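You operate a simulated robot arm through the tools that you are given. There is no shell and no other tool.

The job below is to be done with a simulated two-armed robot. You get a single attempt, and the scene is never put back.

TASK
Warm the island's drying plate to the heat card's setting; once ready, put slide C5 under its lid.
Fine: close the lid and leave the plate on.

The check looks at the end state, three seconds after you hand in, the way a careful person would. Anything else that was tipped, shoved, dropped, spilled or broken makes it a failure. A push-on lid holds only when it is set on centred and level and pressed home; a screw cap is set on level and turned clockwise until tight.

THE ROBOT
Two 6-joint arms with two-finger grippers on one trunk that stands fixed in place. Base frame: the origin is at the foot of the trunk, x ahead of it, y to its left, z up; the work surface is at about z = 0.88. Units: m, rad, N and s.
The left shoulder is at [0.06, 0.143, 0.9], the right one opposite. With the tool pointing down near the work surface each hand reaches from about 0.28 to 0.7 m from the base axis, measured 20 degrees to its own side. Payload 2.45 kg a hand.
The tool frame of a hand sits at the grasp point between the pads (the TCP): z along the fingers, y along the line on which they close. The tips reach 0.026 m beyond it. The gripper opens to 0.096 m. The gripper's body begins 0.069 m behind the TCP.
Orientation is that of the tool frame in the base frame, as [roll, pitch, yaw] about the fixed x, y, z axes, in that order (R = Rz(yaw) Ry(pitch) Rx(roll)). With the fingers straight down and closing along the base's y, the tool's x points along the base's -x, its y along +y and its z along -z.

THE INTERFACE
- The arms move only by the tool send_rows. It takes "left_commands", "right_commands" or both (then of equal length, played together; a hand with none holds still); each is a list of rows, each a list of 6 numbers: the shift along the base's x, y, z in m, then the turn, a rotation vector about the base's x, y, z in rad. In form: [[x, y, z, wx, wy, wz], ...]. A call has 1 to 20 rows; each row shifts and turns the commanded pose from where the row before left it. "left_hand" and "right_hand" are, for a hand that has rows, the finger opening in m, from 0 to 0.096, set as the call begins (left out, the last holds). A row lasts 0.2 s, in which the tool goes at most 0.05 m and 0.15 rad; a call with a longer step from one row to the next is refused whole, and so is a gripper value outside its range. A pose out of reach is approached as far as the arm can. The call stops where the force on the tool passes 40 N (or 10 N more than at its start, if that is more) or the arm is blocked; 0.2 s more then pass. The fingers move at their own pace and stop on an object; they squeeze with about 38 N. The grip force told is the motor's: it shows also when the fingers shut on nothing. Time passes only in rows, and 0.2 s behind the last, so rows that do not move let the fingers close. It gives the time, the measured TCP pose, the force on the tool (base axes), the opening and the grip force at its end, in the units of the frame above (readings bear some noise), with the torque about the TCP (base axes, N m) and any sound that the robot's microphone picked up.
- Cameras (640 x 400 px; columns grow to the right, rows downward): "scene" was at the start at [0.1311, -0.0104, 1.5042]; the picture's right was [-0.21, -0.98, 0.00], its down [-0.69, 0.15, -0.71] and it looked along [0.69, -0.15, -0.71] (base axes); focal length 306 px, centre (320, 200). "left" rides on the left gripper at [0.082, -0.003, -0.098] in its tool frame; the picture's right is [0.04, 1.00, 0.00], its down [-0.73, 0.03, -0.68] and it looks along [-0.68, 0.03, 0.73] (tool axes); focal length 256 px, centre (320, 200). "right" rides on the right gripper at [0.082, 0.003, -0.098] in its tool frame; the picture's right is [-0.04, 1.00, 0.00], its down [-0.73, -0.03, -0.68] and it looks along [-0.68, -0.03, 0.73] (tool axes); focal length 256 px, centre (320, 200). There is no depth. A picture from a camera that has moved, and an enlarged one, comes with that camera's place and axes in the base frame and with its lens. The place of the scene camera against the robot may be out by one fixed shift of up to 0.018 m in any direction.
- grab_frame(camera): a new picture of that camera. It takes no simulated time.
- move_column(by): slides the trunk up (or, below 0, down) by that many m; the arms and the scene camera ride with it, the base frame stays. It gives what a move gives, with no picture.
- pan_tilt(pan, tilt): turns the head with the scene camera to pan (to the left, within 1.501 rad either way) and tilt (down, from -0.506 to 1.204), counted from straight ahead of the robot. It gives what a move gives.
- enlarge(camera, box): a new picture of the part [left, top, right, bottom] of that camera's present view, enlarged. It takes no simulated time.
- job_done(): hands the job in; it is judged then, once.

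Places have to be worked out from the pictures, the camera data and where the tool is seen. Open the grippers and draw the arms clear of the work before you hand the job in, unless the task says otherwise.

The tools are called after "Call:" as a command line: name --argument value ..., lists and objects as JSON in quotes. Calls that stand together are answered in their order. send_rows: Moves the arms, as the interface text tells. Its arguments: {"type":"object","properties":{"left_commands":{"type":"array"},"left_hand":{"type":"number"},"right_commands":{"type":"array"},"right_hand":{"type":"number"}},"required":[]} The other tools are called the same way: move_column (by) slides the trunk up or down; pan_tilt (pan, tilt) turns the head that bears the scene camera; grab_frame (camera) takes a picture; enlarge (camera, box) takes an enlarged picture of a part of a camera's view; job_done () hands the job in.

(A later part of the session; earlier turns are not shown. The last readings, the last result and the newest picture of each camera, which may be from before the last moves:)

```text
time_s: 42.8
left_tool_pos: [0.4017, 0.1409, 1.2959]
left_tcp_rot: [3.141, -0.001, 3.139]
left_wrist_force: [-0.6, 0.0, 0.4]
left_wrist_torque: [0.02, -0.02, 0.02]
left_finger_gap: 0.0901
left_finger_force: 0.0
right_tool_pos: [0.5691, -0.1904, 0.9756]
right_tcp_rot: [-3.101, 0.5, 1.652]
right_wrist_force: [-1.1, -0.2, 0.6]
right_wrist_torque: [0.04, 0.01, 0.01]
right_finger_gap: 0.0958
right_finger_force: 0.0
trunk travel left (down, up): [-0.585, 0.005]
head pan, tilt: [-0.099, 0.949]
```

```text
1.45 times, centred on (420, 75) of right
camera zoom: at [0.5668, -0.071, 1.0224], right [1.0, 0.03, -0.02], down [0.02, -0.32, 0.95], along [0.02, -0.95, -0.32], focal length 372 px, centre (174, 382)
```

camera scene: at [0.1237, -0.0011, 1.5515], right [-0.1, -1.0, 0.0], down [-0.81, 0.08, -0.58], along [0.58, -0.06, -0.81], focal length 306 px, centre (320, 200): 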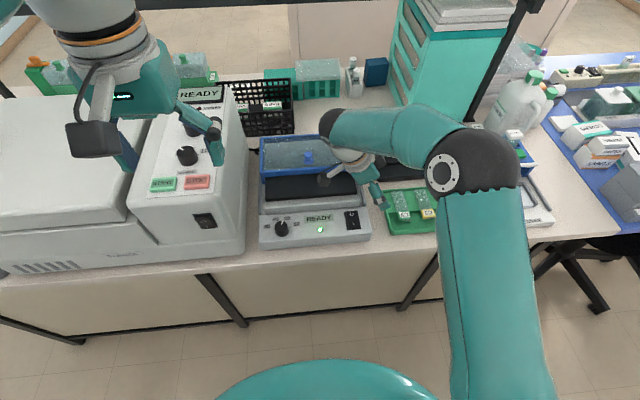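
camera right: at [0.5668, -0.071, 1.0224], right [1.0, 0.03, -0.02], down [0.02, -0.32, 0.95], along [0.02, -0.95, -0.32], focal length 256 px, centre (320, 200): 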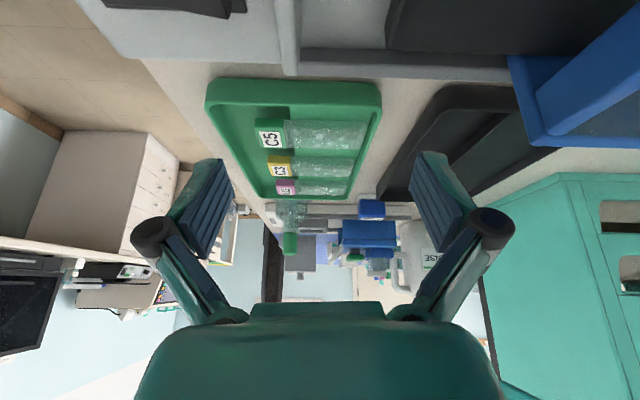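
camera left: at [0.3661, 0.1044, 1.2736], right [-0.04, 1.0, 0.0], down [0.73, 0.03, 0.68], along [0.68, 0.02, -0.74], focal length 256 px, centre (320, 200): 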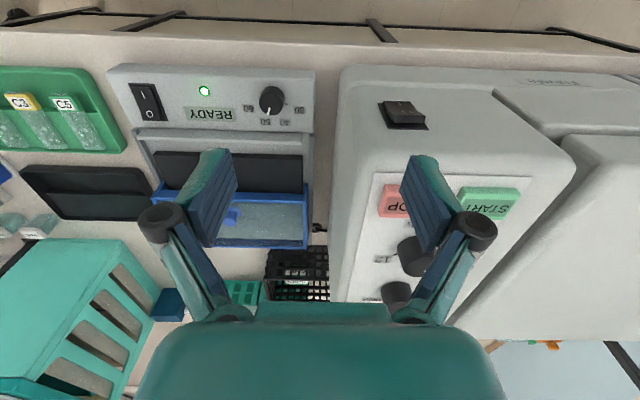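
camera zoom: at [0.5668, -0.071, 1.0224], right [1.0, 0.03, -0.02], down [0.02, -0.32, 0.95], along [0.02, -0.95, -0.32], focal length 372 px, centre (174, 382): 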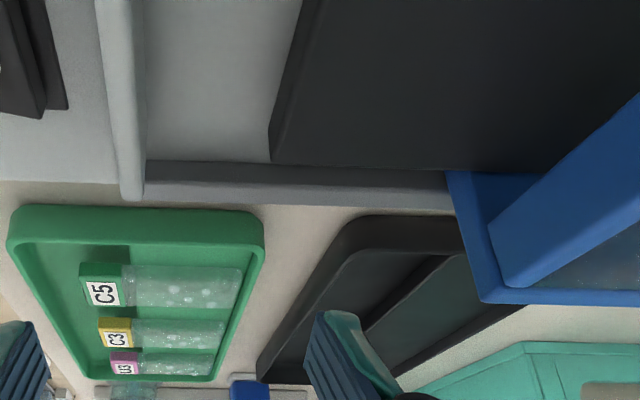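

From the side, the label block (≈10 mm thick) is about flush with the glass underside, so the slide will lie flat on the plate; I'll lay it lengthwise along x, slipping the glass under the lid bar (gap 24 mm). I bring the right hand back upright above C5's label block with a narrow opening (tray wall is only 2 cm from it).

Call:
send_rows --right_commands '[[0, 0, 0.02, 0.125, 0, 0], [0, 0, 0.02, 0.125, 0, 0], [0, 0, 0.02, 0.125, 0, 0], [0, 0, 0.015, 0.125, 0, 0], [-0.0037, -0.007, 0, 0, 0, 0.15], [-0.0037, -0.007, 0, 0, 0, 0.15], [-0.0037, -0.007, 0, 0, 0, 0.15], [-0.0037, -0.007, 0, 0, 0, 0.15], [-0.0037, -0.007, 0, 0, 0, 0.15], [-0.0037, -0.007, 0, 0, 0, 0.15], [-0.0037, -0.007, 0, 0, 0, 0.15], [-0.0037, -0.007, 0, 0, 0, 0.15], [-0.0037, -0.007, 0, 0, 0, 0.15], [-0.0037, -0.007, 0, 0, 0, 0.15], [0, 0, -0.03, 0, 0, 0], [0, 0, 0, 0, 0, 0]]' --right_hand 0.042

Call:
grab_frame --camera "right"

Call:
enlarge --camera "right" --box '[220, 40, 420, 180]'

```text
time_s: 46.2
left_tool_pos: [0.4015, 0.141, 1.295]
left_tcp_rot: [-3.141, 0.0, 3.138]
left_wrist_force: [0.7, 0.6, 0.1]
left_wrist_torque: [-0.06, -0.01, 0.0]
left_finger_gap: 0.09
left_finger_force: 0.1
right_tool_pos: [0.5296, -0.2599, 1.0193]
right_tcp_rot: [-3.141, 0.0, -3.139]
right_wrist_force: [-0.5, 0.5, -0.5]
right_wrist_torque: [-0.02, 0.01, 0.0]
right_finger_gap: 0.0419
right_finger_force: 0.1
trunk travel left (down, up): [-0.585, 0.005]
head pan, tilt: [-0.099, 0.949]
```

```text
taken
camera right: at [0.4492, -0.2551, 1.1178], right [0.04, 1.0, 0.0], down [0.73, -0.03, 0.68], along [0.68, -0.03, -0.73], focal length 256 px, centre (320, 200)
```

right: 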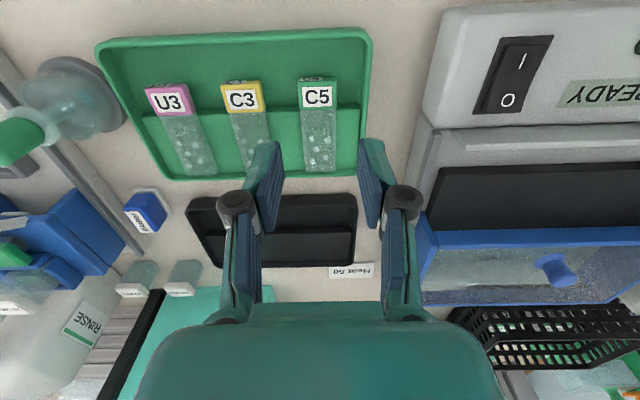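

```text
2.86 times, centred on (320, 110) of right
camera zoom: at [0.4492, -0.2551, 1.1178], right [0.04, 1.0, 0.0], down [0.73, -0.03, 0.68], along [0.68, -0.03, -0.73], focal length 731 px, centre (320, 457)
```

zoom: 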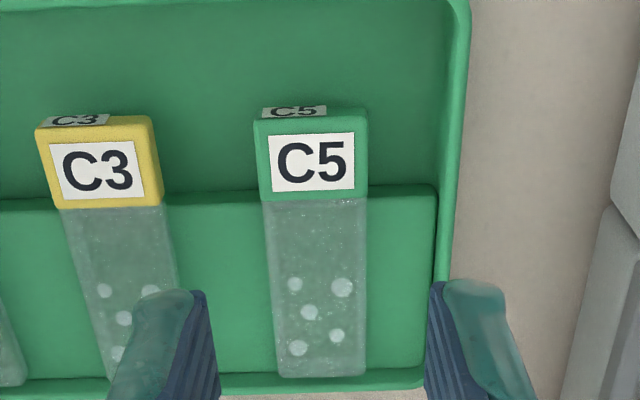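

Block centre re-measures at (0.532, -0.261), top z=0.900, consistent. I descend so the fingertips end around z=0.893, straddling the block.

Call:
send_rows --right_commands '[[0.0024, -0.001, -0.04, 0, 0, 0], [0, 0, -0.03, 0, 0, 0], [0, 0, -0.015, 0, 0, 0], [0, 0, -0.008, 0, 0, 0], [0, 0, -0.006, 0, 0, 0], [0, 0, 0, 0, 0, 0]]'

Call:
grab_frame --camera "right"

Call:
enlarge --camera "right" --box '[240, 80, 400, 180]'

Call:
enlarge --camera "scene" --box '[370, 160, 480, 240]'

```text
time_s: 47.6
left_tool_pos: [0.4016, 0.1409, 1.2951]
left_tcp_rot: [3.141, 0.0, 3.137]
left_wrist_force: [0.4, 0.3, 0.6]
left_wrist_torque: [0.0, 0.01, 0.01]
left_finger_gap: 0.0898
left_finger_force: 0.1
right_tool_pos: [0.5348, -0.2598, 0.9222]
right_tcp_rot: [3.139, -0.003, -3.141]
right_wrist_force: [1.4, -0.7, -0.9]
right_wrist_torque: [0.0, 0.01, 0.02]
right_finger_gap: 0.0422
right_finger_force: 0.1
trunk travel left (down, up): [-0.585, 0.005]
head pan, tilt: [-0.099, 0.949]
```

```text
taken
camera right: at [0.4537, -0.2561, 1.0197], right [0.04, 1.0, 0.0], down [0.73, -0.03, 0.68], along [0.68, -0.03, -0.73], focal length 256 px, centre (320, 200)
```

right: 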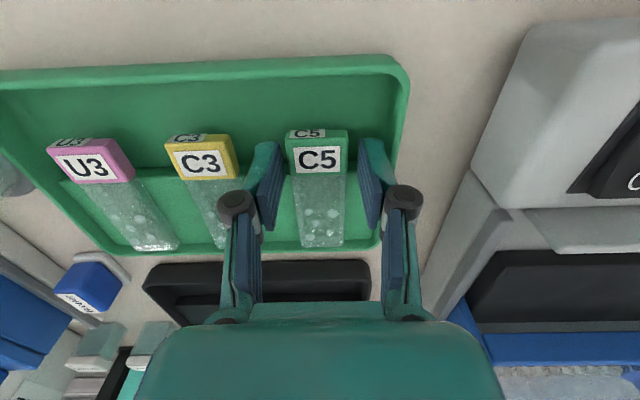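

```text
4.00 times, centred on (320, 130) of right
camera zoom: at [0.4537, -0.2561, 1.0197], right [0.04, 1.0, 0.0], down [0.73, -0.03, 0.68], along [0.68, -0.03, -0.73], focal length 1024 px, centre (320, 480)
```

zoom: 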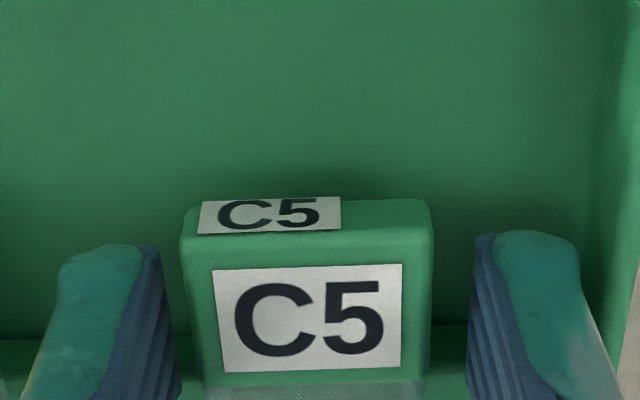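

```text
5.00 times, centred on (425, 200) of scene
camera zoom: at [0.1239, -0.0008, 1.5515], right [-0.1, -1.0, 0.0], down [-0.81, 0.08, -0.58], along [0.58, -0.06, -0.81], focal length 1533 px, centre (-205, 200)
```

zoom: 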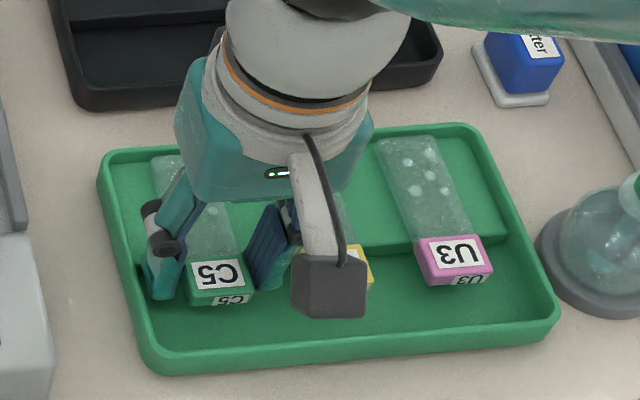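

Fingertips straddle the block evenly. I go 4 mm lower for a fuller bite, then close on the label block.

Call:
send_rows --right_commands '[[-0.001, 0, -0.004, 0, 0, 0], [0, 0, 0, 0, 0, 0]]'

Call:
send_rows --right_commands '[[0, 0, 0, 0, 0, 0], [0, 0, 0, 0, 0, 0], [0, 0, 0, 0, 0, 0]]' --right_hand 0.02

Call:
grab_frame --camera "right"

```text
time_s: 48.2
left_tool_pos: [0.4002, 0.1406, 1.2971]
left_tcp_rot: [-3.141, 0.001, 3.138]
left_wrist_force: [-1.1, -0.3, -0.2]
left_wrist_torque: [0.0, 0.0, 0.04]
left_finger_gap: 0.0901
left_finger_force: 0.0
right_tool_pos: [0.5344, -0.2594, 0.9206]
right_tcp_rot: [3.14, 0.005, -3.141]
right_wrist_force: [5.8, -0.7, 17.8]
right_wrist_torque: [0.0, -0.37, 0.01]
right_finger_gap: 0.0436
right_finger_force: 0.9
trunk travel left (down, up): [-0.585, 0.005]
head pan, tilt: [-0.099, 0.949]
```

```text
time_s: 49.0
left_tool_pos: [0.3992, 0.1422, 1.297]
left_tcp_rot: [-3.14, 0.001, 3.139]
left_wrist_force: [0.4, 0.1, 0.7]
left_wrist_torque: [0.02, 0.01, 0.0]
left_finger_gap: 0.09
left_finger_force: 0.1
right_tool_pos: [0.5342, -0.2592, 0.9214]
right_tcp_rot: [-3.14, 0.007, -3.142]
right_wrist_force: [5.3, 3.3, 36.4]
right_wrist_torque: [0.15, -0.88, 0.2]
right_finger_gap: 0.0313
right_finger_force: 37.9
trunk travel left (down, up): [-0.585, 0.005]
head pan, tilt: [-0.099, 0.949]
```

```text
taken
camera right: at [0.4517, -0.2551, 1.0191], right [0.04, 1.0, 0.0], down [0.73, -0.03, 0.69], along [0.68, -0.03, -0.73], focal length 256 px, centre (320, 200)
```

right: 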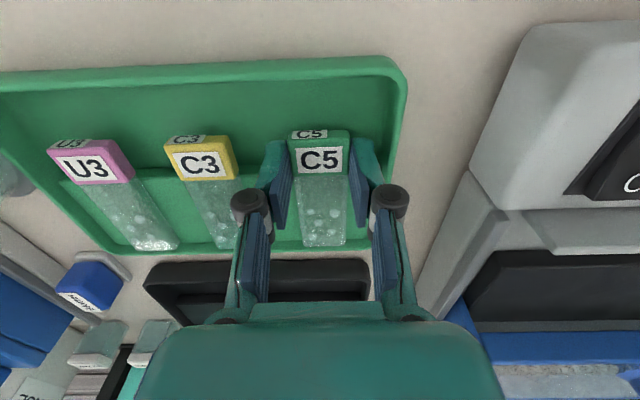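

The fingers hold the block (gap 0.0313) but the tips are bearing on the tray's step, so I lift gently now and check that the slide comes along.

Call:
send_rows --right_commands '[[0, 0, 0.003, 0, 0, 0], [0, 0, 0.003, 0, 0, 0], [0, 0, 0.004, 0, 0, 0], [0, 0, 0.005, 0, 0, 0], [0, 0, 0.008, 0, 0, 0], [0, 0, 0.012, 0, 0, 0], [0, 0, 0, 0, 0, 0]]'

Call:
grab_frame --camera "right"

Call:
enlarge --camera "scene" --box '[370, 160, 480, 240]'

```text
time_s: 50.6
left_tool_pos: [0.4014, 0.1404, 1.2949]
left_tcp_rot: [-3.141, 0.0, 3.138]
left_wrist_force: [0.2, -0.1, 0.0]
left_wrist_torque: [0.01, 0.01, 0.0]
left_finger_gap: 0.0901
left_finger_force: 0.2
right_tool_pos: [0.5334, -0.2584, 0.9524]
right_tcp_rot: [-3.141, -0.002, 3.14]
right_wrist_force: [-0.5, -0.1, -0.6]
right_wrist_torque: [-0.01, -0.02, 0.03]
right_finger_gap: 0.0315
right_finger_force: 37.9
trunk travel left (down, up): [-0.585, 0.005]
head pan, tilt: [-0.099, 0.949]
```

```text
taken
camera right: at [0.4513, -0.2556, 1.05], right [0.04, 1.0, 0.0], down [0.73, -0.03, 0.68], along [0.68, -0.03, -0.74], focal length 256 px, centre (320, 200)
```

right: 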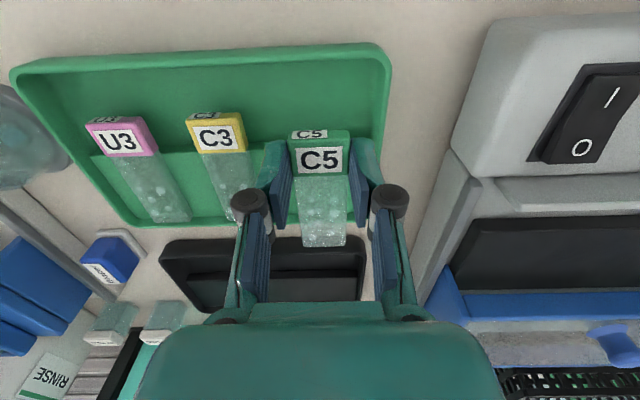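

```text
5.00 times, centred on (425, 200) of scene
camera zoom: at [0.1243, -0.001, 1.5514], right [-0.1, -1.0, 0.0], down [-0.81, 0.08, -0.58], along [0.58, -0.06, -0.81], focal length 1533 px, centre (-205, 200)
```

zoom: 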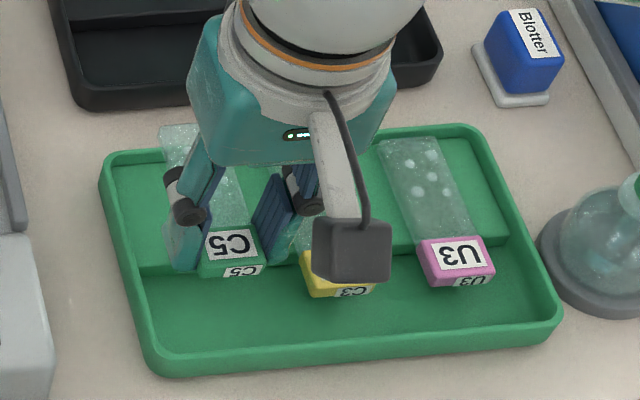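

The slide is held level and clear of the tray; C3 and U3 are undisturbed. I raise it and carry it over to in front of the open plate, and bring the closed left hand to a low viewpoint to watch the insertion gap.

Call:
send_rows --right_commands '[[0, 0, 0.03, 0, 0, 0], [0, 0, 0.04, 0, 0, 0], [-0.004, 0.035, 0.01, 0, 0, 0], [-0.004, 0.04, 0, 0, 0, 0], [-0.004, 0.04, 0, 0, 0, 0], [-0.004, 0.04, 0, 0, 0, 0], [-0.004, 0.043, 0, 0, 0, 0], [0, 0, 0, 0, 0, 0]]' --left_commands '[[0.002, -0.005, -0.03, 0, -0.07, 0], [0.002, -0.005, -0.035, 0, -0.07, 0], [0.002, -0.005, -0.035, 0, -0.07, 0], [0.002, -0.005, -0.035, 0, -0.07, 0], [0.002, -0.005, -0.035, 0, -0.07, 0], [0.002, -0.005, -0.035, 0, -0.07, 0], [0.002, -0.005, -0.035, 0, -0.08, 0], [0, 0, 0, 0, 0, 0]]' --left_hand 0.0

Call:
grab_frame --camera "left"

Call:
grab_frame --camera "right"

Call:
grab_frame --camera "scene"

```text
time_s: 52.4
left_tool_pos: [0.4187, 0.1028, 1.0522]
left_tcp_rot: [3.139, 0.499, 3.138]
left_wrist_force: [-0.6, 0.1, 0.1]
left_wrist_torque: [-0.01, -0.02, 0.01]
left_finger_gap: 0.0
left_finger_force: 28.3
right_tool_pos: [0.5117, -0.0648, 1.0281]
right_tcp_rot: [-3.141, 0.0, 3.139]
right_wrist_force: [1.1, -0.9, -0.8]
right_wrist_torque: [-0.04, 0.02, 0.05]
right_finger_gap: 0.0312
right_finger_force: 37.9
trunk travel left (down, up): [-0.585, 0.005]
head pan, tilt: [-0.099, 0.949]
```

```text
taken
camera left: at [0.2994, 0.1, 1.0996], right [-0.03, 1.0, -0.02], down [0.32, 0.03, 0.95], along [0.95, 0.02, -0.32], focal length 256 px, centre (320, 200)
```

left: 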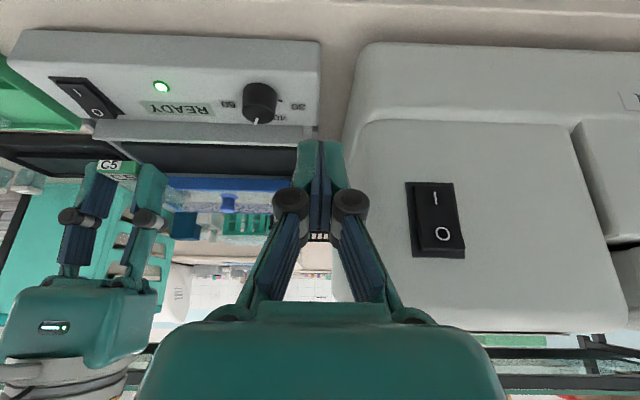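

```text
taken
camera right: at [0.431, -0.0604, 1.1269], right [0.04, 1.0, 0.0], down [0.73, -0.03, 0.68], along [0.68, -0.03, -0.73], focal length 256 px, centre (320, 200)
```

right: 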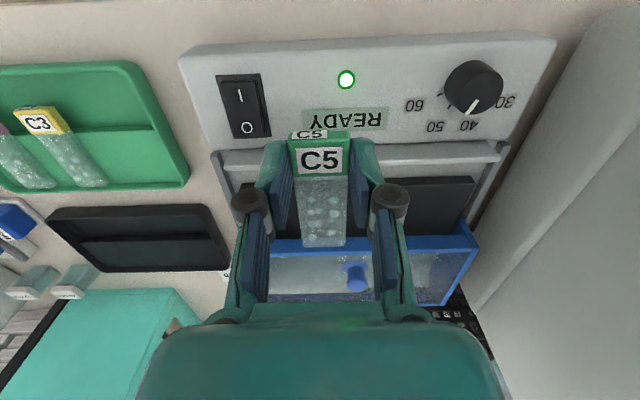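

```text
taken
camera scene: at [0.1235, -0.0016, 1.5515], right [-0.1, -1.0, 0.0], down [-0.81, 0.08, -0.58], along [0.58, -0.06, -0.81], focal length 306 px, centre (320, 200)
```

scene: 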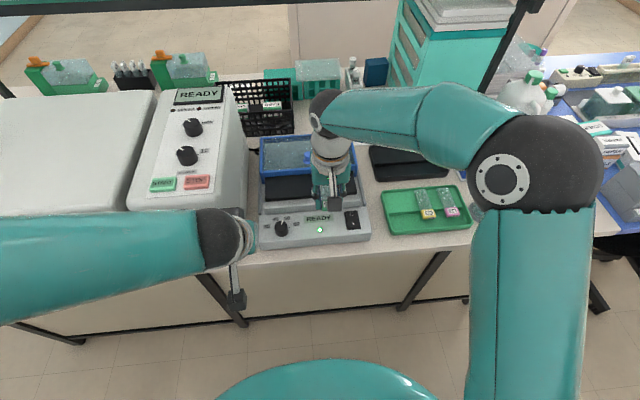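

The left camera gives a low frontal view of the plate and slide. I enlarge it to measure the gap beneath the lid bar.

Call:
enlarge --camera "left" --box '[70, 100, 310, 250]'

Call:
enlarge --camera "right" --box '[200, 110, 480, 285]'

```text
2.67 times, centred on (190, 175) of left
camera zoom: at [0.2994, 0.1, 1.0996], right [-0.03, 1.0, -0.02], down [0.32, 0.03, 0.95], along [0.95, 0.02, -0.32], focal length 683 px, centre (667, 267)
```

zoom: 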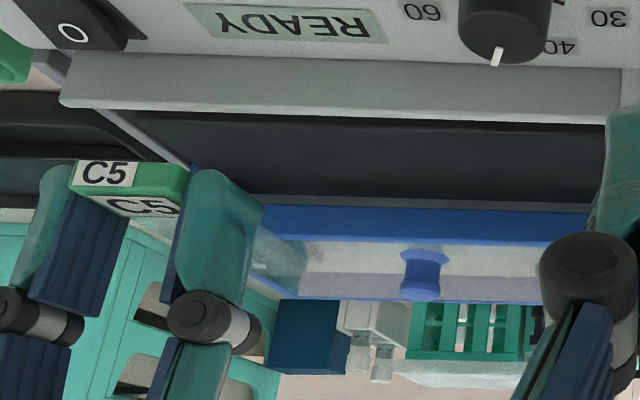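

```text
2.29 times, centred on (340, 198) of right
camera zoom: at [0.431, -0.0604, 1.1269], right [0.04, 1.0, 0.0], down [0.73, -0.03, 0.68], along [0.68, -0.03, -0.73], focal length 585 px, centre (274, 206)
```

zoom: 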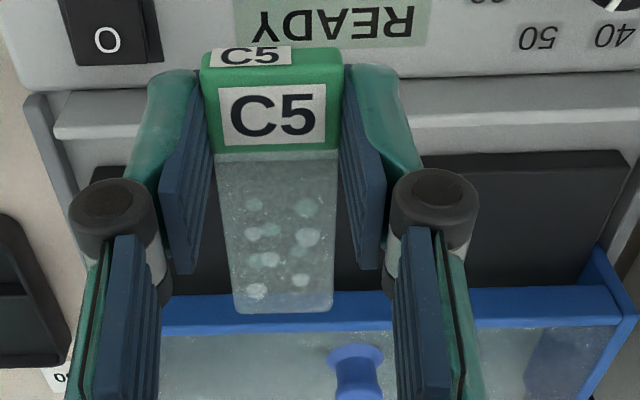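

Two views agree: the lid bar's lower front edge is at x≈0.651, z≈0.950; slab 0.927; ridge x 0.554–0.566, z 0.943. I tilt the slide's far end down by 0.2 rad and bring it just in front of the bar.

Call:
send_rows --right_commands '[[0, 0, 0, 0, 0.1, 0], [0, 0, 0, 0, 0.1, 0], [0.013, 0, -0.016, 0, 0, 0], [0.013, 0, -0.016, 0, 0, 0], [0.014, 0, -0.016, 0, 0, 0], [0, 0, 0, 0, 0, 0]]'

Call:
enlarge --camera "left" --box '[70, 80, 310, 230]'

Call:
grab_frame --camera "right"

```text
time_s: 53.8
left_tool_pos: [0.4182, 0.1042, 1.0523]
left_tcp_rot: [3.14, 0.499, 3.139]
left_wrist_force: [-0.5, -0.3, -0.1]
left_wrist_torque: [-0.01, 0.0, -0.02]
left_finger_gap: 0.0002
left_finger_force: 28.3
right_tool_pos: [0.5529, -0.0627, 0.9845]
right_tcp_rot: [3.141, -0.201, -3.14]
right_wrist_force: [0.5, -0.4, -0.7]
right_wrist_torque: [0.0, -0.03, 0.0]
right_finger_gap: 0.0315
right_finger_force: 38.2
trunk travel left (down, up): [-0.585, 0.005]
head pan, tilt: [-0.099, 0.949]
```

```text
2.67 times, centred on (190, 155) of left
camera zoom: at [0.2997, 0.1006, 1.0999], right [-0.03, 1.0, -0.02], down [0.32, 0.03, 0.95], along [0.95, 0.02, -0.32], focal length 683 px, centre (667, 320)
```

zoom: 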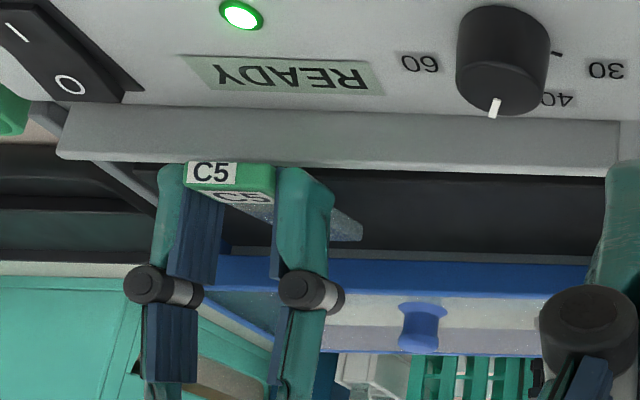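

```text
taken
camera right: at [0.493, -0.0584, 1.0967], right [0.04, 1.0, -0.01], down [0.85, -0.03, 0.52], along [0.52, -0.03, -0.85], focal length 256 px, centre (320, 200)
```

right: 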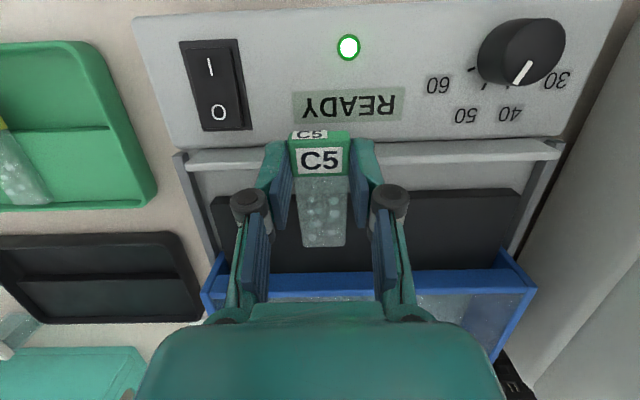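

The slide's tilted far end sits just in front of and slightly below the bar. I advance half-way, dropping slightly, then check clearance.

Call:
send_rows --right_commands '[[0.002, 0, -0.004, 0, 0, 0], [0.006, 0, -0.002, 0, 0, 0], [0.006, 0, -0.0015, 0, 0, 0], [0.006, 0, -0.0015, 0, 0, 0], [0, 0, 0, 0, 0, 0]]'

Call:
enlarge --camera "left" --box '[70, 80, 310, 230]'

Call:
enlarge --camera "right" --box '[200, 110, 480, 300]'

```text
time_s: 55.0
left_tool_pos: [0.4182, 0.1043, 1.0528]
left_tcp_rot: [3.14, 0.5, 3.139]
left_wrist_force: [0.2, 0.2, -0.8]
left_wrist_torque: [0.01, -0.02, 0.01]
left_finger_gap: 0.0
left_finger_force: 28.5
right_tool_pos: [0.5745, -0.0622, 0.9737]
right_tcp_rot: [3.141, -0.201, -3.141]
right_wrist_force: [-0.4, -0.6, -0.8]
right_wrist_torque: [0.0, -0.02, 0.01]
right_finger_gap: 0.0313
right_finger_force: 37.8
trunk travel left (down, up): [-0.585, 0.005]
head pan, tilt: [-0.099, 0.949]
```

```text
2.67 times, centred on (190, 155) of left
camera zoom: at [0.3, 0.1006, 1.0998], right [-0.03, 1.0, -0.02], down [0.32, 0.03, 0.95], along [0.95, 0.02, -0.32], focal length 683 px, centre (667, 320)
```

zoom: 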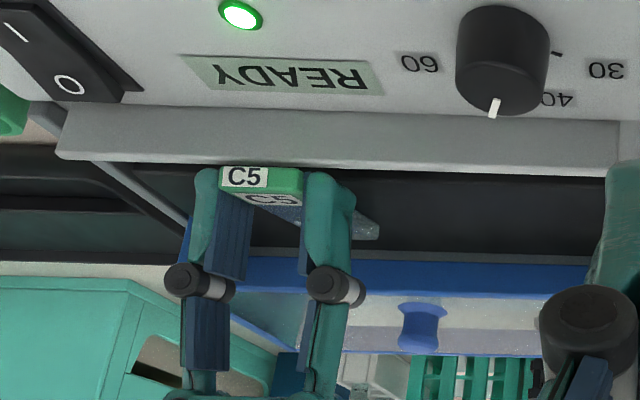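

```text
2.11 times, centred on (340, 205) of right
camera zoom: at [0.5135, -0.059, 1.0866], right [0.04, 1.0, -0.01], down [0.85, -0.03, 0.52], along [0.52, -0.03, -0.85], focal length 539 px, centre (278, 190)
```

zoom: 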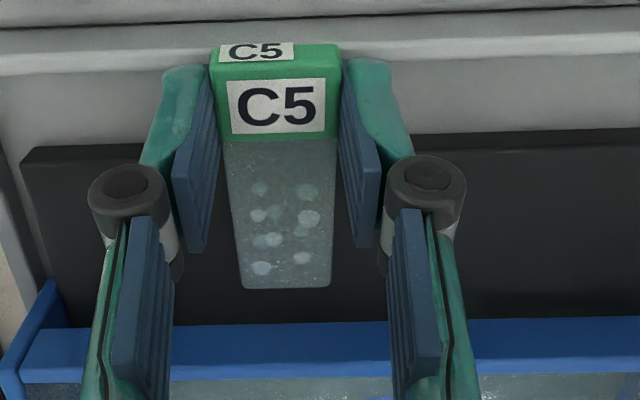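

Both views show the far end low enough to slip under the bar. I advance the rest of the way at this tilt, slightly lower.

Call:
send_rows --right_commands '[[0.002, 0, -0.002, 0, 0, 0], [0.005, 0, 0, 0, 0, 0], [0.005, 0, -0.0005, 0, 0, 0], [0.005, 0, -0.0005, 0, 0, 0], [0, 0, 0, 0, 0, 0]]'

Call:
enlarge --camera "left" --box '[70, 80, 310, 230]'

Call:
enlarge --camera "right" --box '[200, 110, 480, 300]'

```text
time_s: 56.2
left_tool_pos: [0.4175, 0.1036, 1.054]
left_tcp_rot: [3.14, 0.5, 3.138]
left_wrist_force: [0.5, 0.4, -0.1]
left_wrist_torque: [0.02, 0.0, 0.0]
left_finger_gap: 0.0
left_finger_force: 28.6
right_tool_pos: [0.5892, -0.0627, 0.9729]
right_tcp_rot: [3.14, -0.196, -3.14]
right_wrist_force: [-4.6, 2.3, 16.6]
right_wrist_torque: [0.05, -0.92, 0.13]
right_finger_gap: 0.0315
right_finger_force: 37.9
trunk travel left (down, up): [-0.585, 0.005]
head pan, tilt: [-0.099, 0.949]
```

```text
2.67 times, centred on (190, 155) of left
camera zoom: at [0.298, 0.1009, 1.1005], right [-0.03, 1.0, -0.02], down [0.32, 0.03, 0.95], along [0.95, 0.02, -0.32], focal length 683 px, centre (667, 320)
```

zoom: 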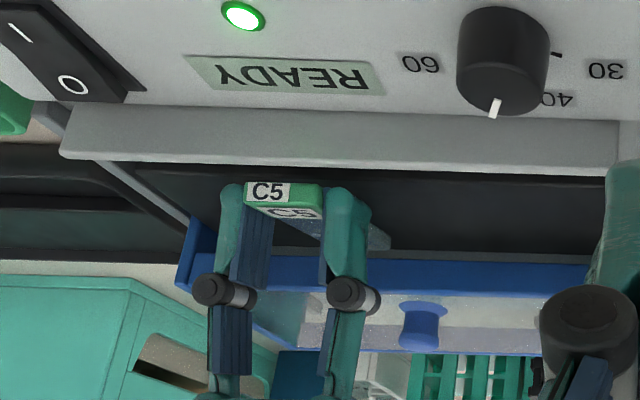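

```text
2.11 times, centred on (340, 205) of right
camera zoom: at [0.5287, -0.0589, 1.0851], right [0.04, 1.0, -0.01], down [0.85, -0.03, 0.52], along [0.52, -0.03, -0.85], focal length 539 px, centre (278, 190)
```

zoom: 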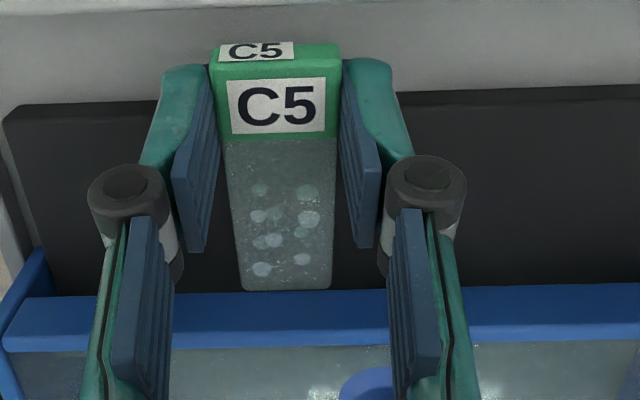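

The torque and 17 N upward force show the slide's far end, now under the bar, is touching the slab. I ease up, then level the slide while moving the last centimetre in.

Call:
send_rows --right_commands '[[0, 0, 0.006, 0, 0, 0], [0.002, 0, -0.002, 0, -0.05, 0], [0.0025, 0, -0.004, 0, -0.05, 0], [0.0025, 0, -0.004, 0, -0.05, 0], [0.0025, 0, -0.004, 0, -0.05, 0], [0, 0, 0, 0, 0, 0]]'

Call:
enlarge --camera "left" --box '[70, 80, 310, 230]'

Call:
enlarge --camera "right" --box '[200, 110, 480, 300]'

```text
time_s: 57.6
left_tool_pos: [0.4177, 0.1041, 1.0531]
left_tcp_rot: [3.14, 0.498, 3.139]
left_wrist_force: [-0.3, -0.1, 0.3]
left_wrist_torque: [-0.02, -0.03, -0.04]
left_finger_gap: 0.0
left_finger_force: 28.3
right_tool_pos: [0.6003, -0.0626, 0.9648]
right_tcp_rot: [3.14, 0.001, -3.14]
right_wrist_force: [0.3, -0.8, -0.8]
right_wrist_torque: [-0.01, 0.02, 0.02]
right_finger_gap: 0.0314
right_finger_force: 37.9
trunk travel left (down, up): [-0.585, 0.005]
head pan, tilt: [-0.099, 0.949]
```

```text
2.67 times, centred on (190, 155) of left
camera zoom: at [0.3001, 0.1006, 1.0998], right [-0.03, 1.0, -0.02], down [0.32, 0.03, 0.95], along [0.95, 0.02, -0.32], focal length 683 px, centre (667, 320)
```

zoom: 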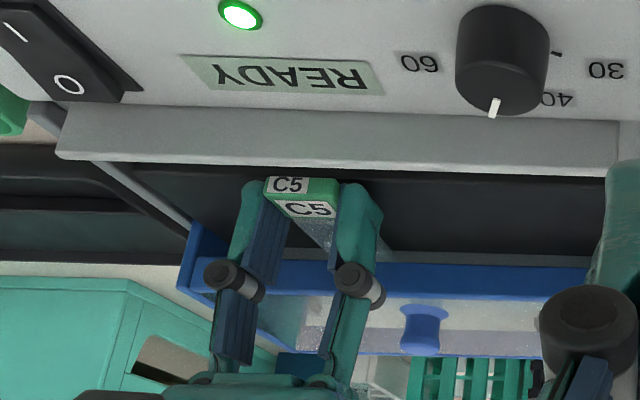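

```text
2.11 times, centred on (340, 205) of right
camera zoom: at [0.5191, -0.059, 1.0624], right [0.04, 1.0, 0.0], down [0.73, -0.03, 0.68], along [0.68, -0.03, -0.73], focal length 539 px, centre (278, 190)
```

zoom: 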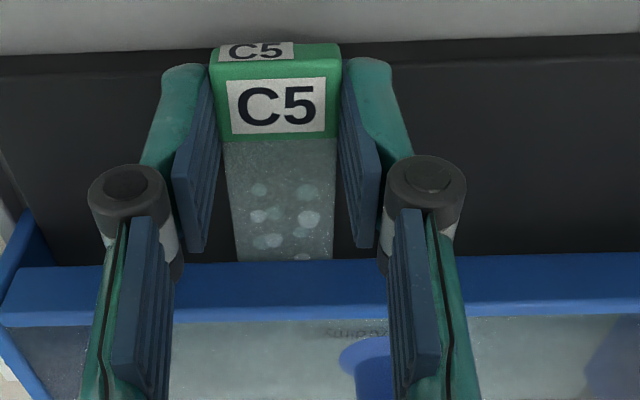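

Slide is level, under the bar, no contact. I lower it in small steps toward the slab, watching the force.

Call:
send_rows --right_commands '[[0, 0, -0.002, 0, 0, 0], [0, 0, -0.002, 0, 0, 0], [0, 0, -0.0015, 0, 0, 0], [0, 0, 0, 0, 0, 0]]'

```text
time_s: 58.6
left_tool_pos: [0.4167, 0.104, 1.0527]
left_tcp_rot: [3.14, 0.499, 3.136]
left_wrist_force: [0.5, -0.6, 0.0]
left_wrist_torque: [0.02, 0.04, 0.03]
left_finger_gap: 0.0
left_finger_force: 28.3
right_tool_pos: [0.601, -0.0636, 0.9608]
right_tcp_rot: [3.141, -0.001, -3.14]
right_wrist_force: [-0.8, 1.4, 3.2]
right_wrist_torque: [-0.04, 0.0, 0.02]
right_finger_gap: 0.0315
right_finger_force: 37.8
trunk travel left (down, up): [-0.585, 0.005]
head pan, tilt: [-0.099, 0.949]
```

First contact at about 3 N right under the block. Before settling, I zoom on the slab's near edge relative to the block, since I want the glass flat on the slab with the thicker block just overhanging its near edge.

Call:
enlarge --camera "right" --box '[200, 105, 320, 180]'

Call:
enlarge --camera "left" --box '[130, 130, 230, 192]'

Call:
enlarge --camera "scene" --box '[290, 160, 350, 200]'

```text
5.33 times, centred on (260, 142) of right
camera zoom: at [0.5198, -0.0588, 1.0582], right [0.04, 1.0, 0.0], down [0.73, -0.03, 0.68], along [0.68, -0.03, -0.73], focal length 1365 px, centre (640, 507)
```

zoom: 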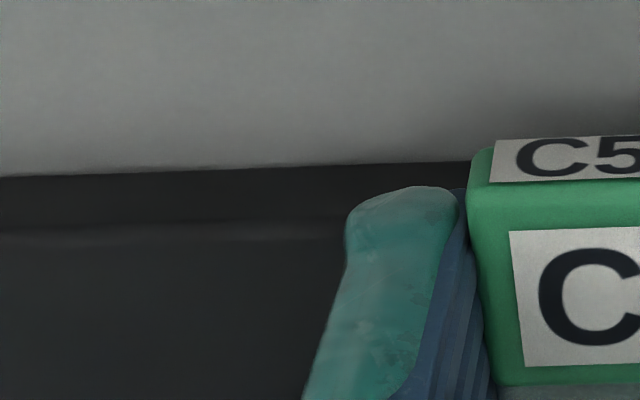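

```text
6.40 times, centred on (180, 161) of left
camera zoom: at [0.2998, 0.1007, 1.0999], right [-0.03, 1.0, -0.02], down [0.32, 0.03, 0.95], along [0.95, 0.02, -0.32], focal length 1638 px, centre (1216, 450)
```

zoom: 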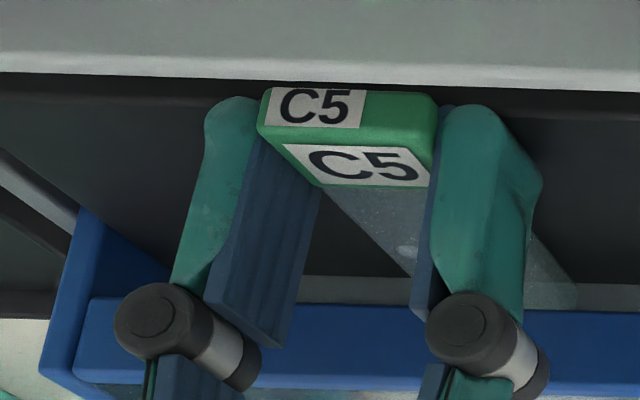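

```text
10.00 times, centred on (320, 180) of scene
camera zoom: at [0.1236, -0.0007, 1.5516], right [-0.1, -1.0, 0.0], down [-0.81, 0.08, -0.58], along [0.58, -0.06, -0.81], focal length 3065 px, centre (320, 400)
```

zoom: 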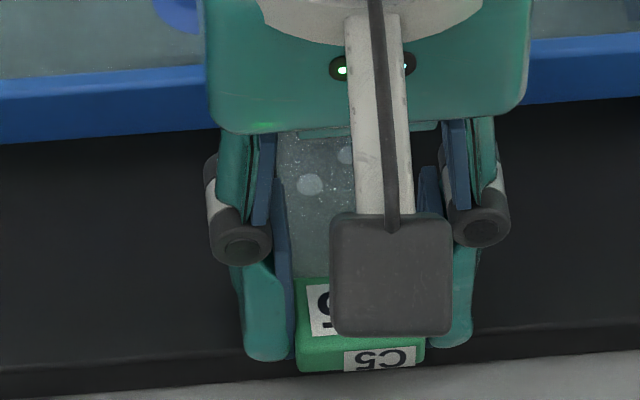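

The slab's near edge is at x≈0.598 and the block currently straddles it (0.588–0.610). I lift 3 mm, move back 14 mm so only the glass is over the slab, then lower again gently.

Call:
send_rows --right_commands '[[0, 0, 0.003, 0, 0, 0], [-0.007, 0, 0, 0, 0, 0], [-0.007, 0, 0, 0, 0, 0], [0, 0, -0.003, 0, 0, 0], [0, 0, -0.0015, 0, 0, 0], [0, 0, 0, 0, 0, 0]]'

```text
time_s: 60.0
left_tool_pos: [0.4171, 0.1046, 1.0536]
left_tcp_rot: [3.139, 0.5, 3.139]
left_wrist_force: [0.1, 0.8, -0.6]
left_wrist_torque: [0.02, 0.03, 0.03]
left_finger_gap: 0.0
left_finger_force: 29.0
right_tool_pos: [0.5853, -0.0621, 0.9595]
right_tcp_rot: [3.139, 0.006, 3.141]
right_wrist_force: [2.1, 1.5, 20.3]
right_wrist_torque: [-0.14, -0.17, 0.01]
right_finger_gap: 0.0312
right_finger_force: 38.1
trunk travel left (down, up): [-0.585, 0.005]
head pan, tilt: [-0.099, 0.949]
```

20 N now, with the contact point around x≈0.59, so the block still catches the slab edge. I relieve it by lifting a little and look closely again.

Call:
send_rows --right_commands '[[0, 0, 0.004, 0, 0, 0], [0, 0, 0, 0, 0, 0]]'

Call:
enlarge --camera "right" --box '[200, 105, 440, 255]'

Call:
enlarge --camera "left" --box '[120, 125, 240, 200]'

```text
time_s: 60.6
left_tool_pos: [0.4175, 0.105, 1.0521]
left_tcp_rot: [3.14, 0.5, 3.137]
left_wrist_force: [0.3, -0.1, -1.2]
left_wrist_torque: [-0.01, 0.01, 0.01]
left_finger_gap: 0.0
left_finger_force: 28.5
right_tool_pos: [0.5863, -0.0625, 0.9596]
right_tcp_rot: [-3.141, -0.003, 3.141]
right_wrist_force: [0.9, 2.1, 6.0]
right_wrist_torque: [0.14, -0.09, -0.01]
right_finger_gap: 0.0313
right_finger_force: 38.1
trunk travel left (down, up): [-0.585, 0.005]
head pan, tilt: [-0.099, 0.949]
```

```text
2.67 times, centred on (320, 180) of right
camera zoom: at [0.5043, -0.0593, 1.0585], right [0.04, 1.0, 0.0], down [0.74, -0.03, 0.68], along [0.68, -0.03, -0.74], focal length 683 px, centre (320, 253)
```

zoom: 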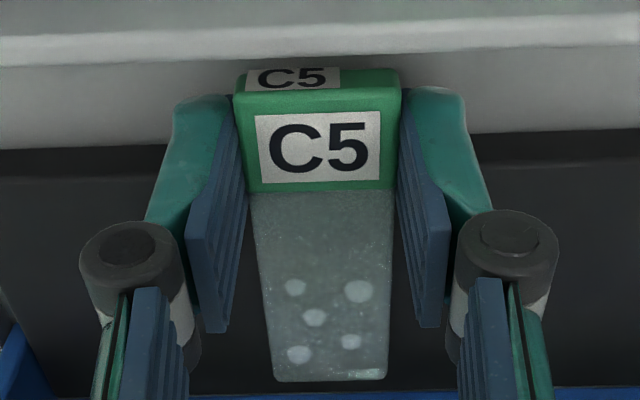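

```text
5.33 times, centred on (180, 162) of left
camera zoom: at [0.2996, 0.1008, 1.0998], right [-0.03, 1.0, -0.02], down [0.32, 0.03, 0.95], along [0.95, 0.02, -0.32], focal length 1365 px, centre (1067, 400)
```

zoom: 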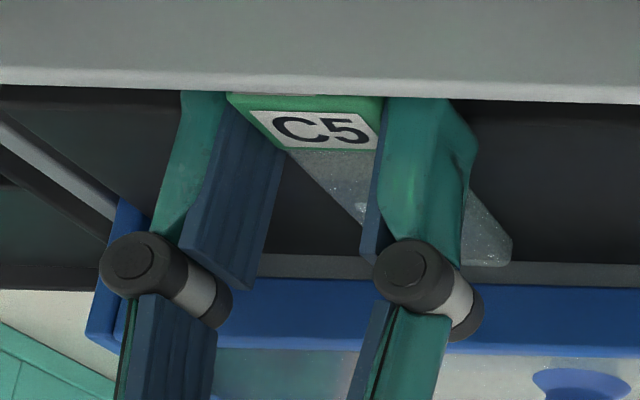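

The contact is at the block's corner on the slab's rounded edge. Since the slab (x≈0.597–0.687) is as deep as the slide is long, I'll set the slide wholly on the slab instead: lift, move forward 22 mm, and lower to light contact.

Call:
send_rows --right_commands '[[0, 0, 0.004, 0, 0, 0], [0.007, 0, 0.001, 0, 0, 0], [0.008, 0, 0, 0, 0, 0], [0.007, 0, 0, 0, 0, 0], [0, 0, -0.002, 0, 0, 0], [0, 0, 0, 0, 0, 0]]'

Call:
enlarge --camera "left" --box '[120, 125, 240, 200]'

Call:
enlarge --camera "right" --box '[200, 105, 440, 255]'

```text
time_s: 62.0
left_tool_pos: [0.4155, 0.1049, 1.0532]
left_tcp_rot: [3.14, 0.501, 3.137]
left_wrist_force: [0.8, -0.4, 0.8]
left_wrist_torque: [0.03, -0.01, 0.0]
left_finger_gap: 0.0
left_finger_force: 28.5
right_tool_pos: [0.6055, -0.0614, 0.9655]
right_tcp_rot: [-3.141, -0.004, -3.14]
right_wrist_force: [-24.6, 4.0, 4.1]
right_wrist_torque: [0.09, 0.16, 0.19]
right_finger_gap: 0.0316
right_finger_force: 38.5
trunk travel left (down, up): [-0.585, 0.005]
head pan, tilt: [-0.099, 0.949]
```

```text
5.33 times, centred on (180, 162) of left
camera zoom: at [0.2965, 0.101, 1.1008], right [-0.03, 1.0, -0.02], down [0.32, 0.03, 0.95], along [0.95, 0.02, -0.32], focal length 1365 px, centre (1067, 400)
```

zoom: 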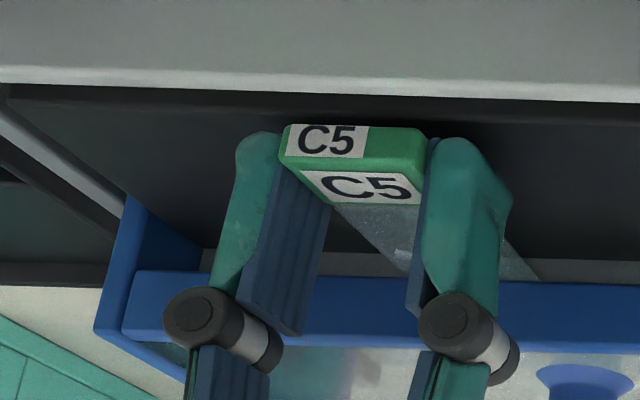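

```text
2.67 times, centred on (320, 180) of right
camera zoom: at [0.5235, -0.0583, 1.0637], right [0.04, 1.0, 0.0], down [0.74, -0.03, 0.68], along [0.68, -0.03, -0.74], focal length 683 px, centre (320, 253)
```

zoom: 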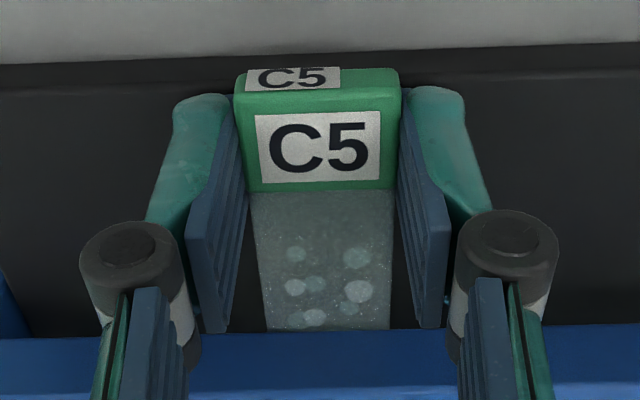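

There's a 25 N push back in x: the slide's far end is meeting the raised deck wall behind the slab (x≈0.689). I back off 9 mm so it's free, then lower to light contact.

Call:
send_rows --right_commands '[[-0.005, 0, 0, 0, 0, 0], [-0.004, 0, 0, 0, 0, 0], [0, 0, -0.002, 0, 0, 0], [0, 0, 0, 0, 0, 0]]'

Call:
enlarge --camera "left" --box '[120, 125, 240, 200]'

```text
time_s: 63.0
left_tool_pos: [0.4196, 0.1035, 1.051]
left_tcp_rot: [3.139, 0.498, 3.138]
left_wrist_force: [-0.3, 0.6, 0.0]
left_wrist_torque: [-0.02, -0.03, -0.01]
left_finger_gap: 0.0
left_finger_force: 28.9
right_tool_pos: [0.5994, -0.0642, 0.9615]
right_tcp_rot: [-3.139, 0.001, -3.141]
right_wrist_force: [-0.1, -0.6, 0.3]
right_wrist_torque: [0.01, -0.01, -0.01]
right_finger_gap: 0.0313
right_finger_force: 37.2
trunk travel left (down, up): [-0.585, 0.005]
head pan, tilt: [-0.099, 0.949]
```

```text
5.33 times, centred on (180, 162) of left
camera zoom: at [0.3001, 0.1006, 1.0998], right [-0.03, 1.0, -0.02], down [0.32, 0.03, 0.95], along [0.95, 0.02, -0.32], focal length 1365 px, centre (1067, 400)
```

zoom: 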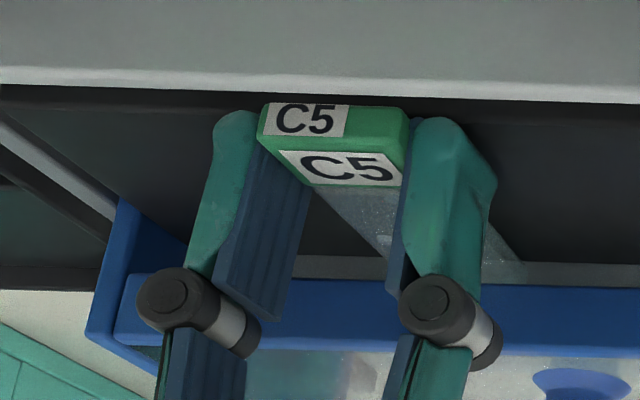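

Free again at (0.599, -0.064, 0.9615). I lower millimetre by millimetre.

Call:
send_rows --right_commands '[[0, 0, -0.001, 0, 0, 0], [0, 0, 0, 0, 0, 0]]'

Call:
send_rows --right_commands '[[0, 0, -0.001, 0, 0, 0], [0, 0, 0, 0, 0, 0]]'

```text
time_s: 63.6
left_tool_pos: [0.4188, 0.103, 1.0519]
left_tcp_rot: [3.14, 0.498, 3.14]
left_wrist_force: [0.2, 0.4, -0.1]
left_wrist_torque: [0.03, -0.02, -0.03]
left_finger_gap: 0.0001
left_finger_force: 28.4
right_tool_pos: [0.5997, -0.063, 0.9615]
right_tcp_rot: [3.141, -0.003, 3.141]
right_wrist_force: [-0.7, -0.3, -0.2]
right_wrist_torque: [-0.03, 0.04, 0.04]
right_finger_gap: 0.0315
right_finger_force: 38.8
trunk travel left (down, up): [-0.585, 0.005]
head pan, tilt: [-0.099, 0.949]
```

```text
time_s: 64.2
left_tool_pos: [0.4193, 0.1044, 1.0527]
left_tcp_rot: [3.14, 0.499, 3.138]
left_wrist_force: [0.5, -0.1, -0.2]
left_wrist_torque: [-0.03, 0.01, 0.02]
left_finger_gap: 0.0001
left_finger_force: 28.5
right_tool_pos: [0.5988, -0.0638, 0.9606]
right_tcp_rot: [3.141, 0.001, 3.141]
right_wrist_force: [1.1, -0.6, 2.0]
right_wrist_torque: [-0.04, -0.01, 0.0]
right_finger_gap: 0.031
right_finger_force: 38.3
trunk travel left (down, up): [-0.585, 0.005]
head pan, tilt: [-0.099, 0.949]
```

Light contact is starting (2 N). One more half-millimetre, then I open the fingers slightly to release the slide.

Call:
send_rows --right_commands '[[0, 0, -0.0007, 0, 0, 0], [0, 0, 0, 0, 0, 0]]'

Call:
send_rows --right_commands '[[0, 0, 0, 0, 0, 0], [0, 0, 0, 0, 0, 0]]' --right_hand 0.046

Call:
enlarge --camera "left" --box '[120, 125, 240, 200]'

Call:
enlarge --camera "right" --box '[200, 105, 440, 255]'

```text
time_s: 64.8
left_tool_pos: [0.4186, 0.1034, 1.0526]
left_tcp_rot: [3.14, 0.5, 3.138]
left_wrist_force: [0.0, 0.0, -0.3]
left_wrist_torque: [-0.06, 0.0, 0.0]
left_finger_gap: 0.0001
left_finger_force: 28.5
right_tool_pos: [0.5988, -0.0627, 0.9594]
right_tcp_rot: [3.141, 0.003, 3.141]
right_wrist_force: [2.3, -2.6, 9.1]
right_wrist_torque: [-0.06, -0.02, -0.04]
right_finger_gap: 0.0313
right_finger_force: 37.9
trunk travel left (down, up): [-0.585, 0.005]
head pan, tilt: [-0.099, 0.949]
```

```text
time_s: 65.4
left_tool_pos: [0.4176, 0.1035, 1.0528]
left_tcp_rot: [3.14, 0.498, 3.137]
left_wrist_force: [-0.1, 0.2, -0.7]
left_wrist_torque: [0.03, 0.01, -0.03]
left_finger_gap: 0.0
left_finger_force: 28.1
right_tool_pos: [0.5985, -0.0626, 0.9576]
right_tcp_rot: [-3.141, -0.002, -3.14]
right_wrist_force: [0.9, -1.2, 4.5]
right_wrist_torque: [0.01, -0.06, 0.0]
right_finger_gap: 0.0462
right_finger_force: 0.0
trunk travel left (down, up): [-0.585, 0.005]
head pan, tilt: [-0.099, 0.949]
```

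```text
5.33 times, centred on (180, 162) of left
camera zoom: at [0.2997, 0.1007, 1.0999], right [-0.03, 1.0, -0.02], down [0.32, 0.03, 0.95], along [0.95, 0.02, -0.32], focal length 1365 px, centre (1067, 400)
```

zoom: 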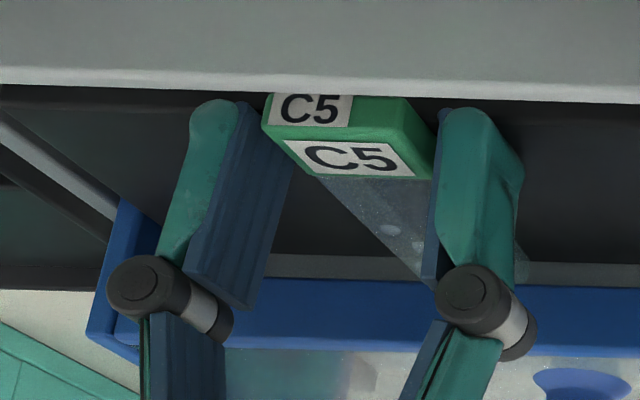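

```text
2.67 times, centred on (320, 180) of right
camera zoom: at [0.5172, -0.059, 1.0569], right [0.04, 1.0, 0.0], down [0.73, -0.03, 0.68], along [0.68, -0.03, -0.74], focal length 683 px, centre (320, 253)
```

zoom: 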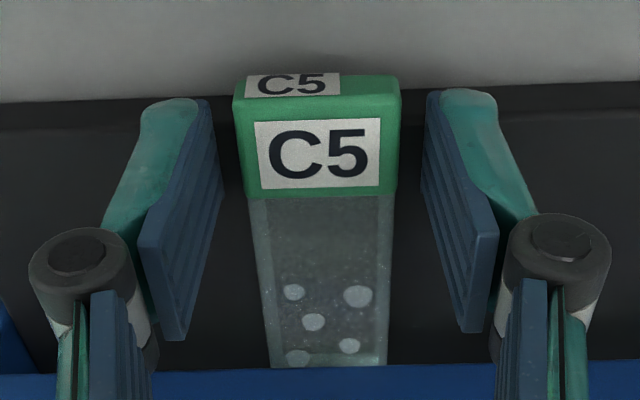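

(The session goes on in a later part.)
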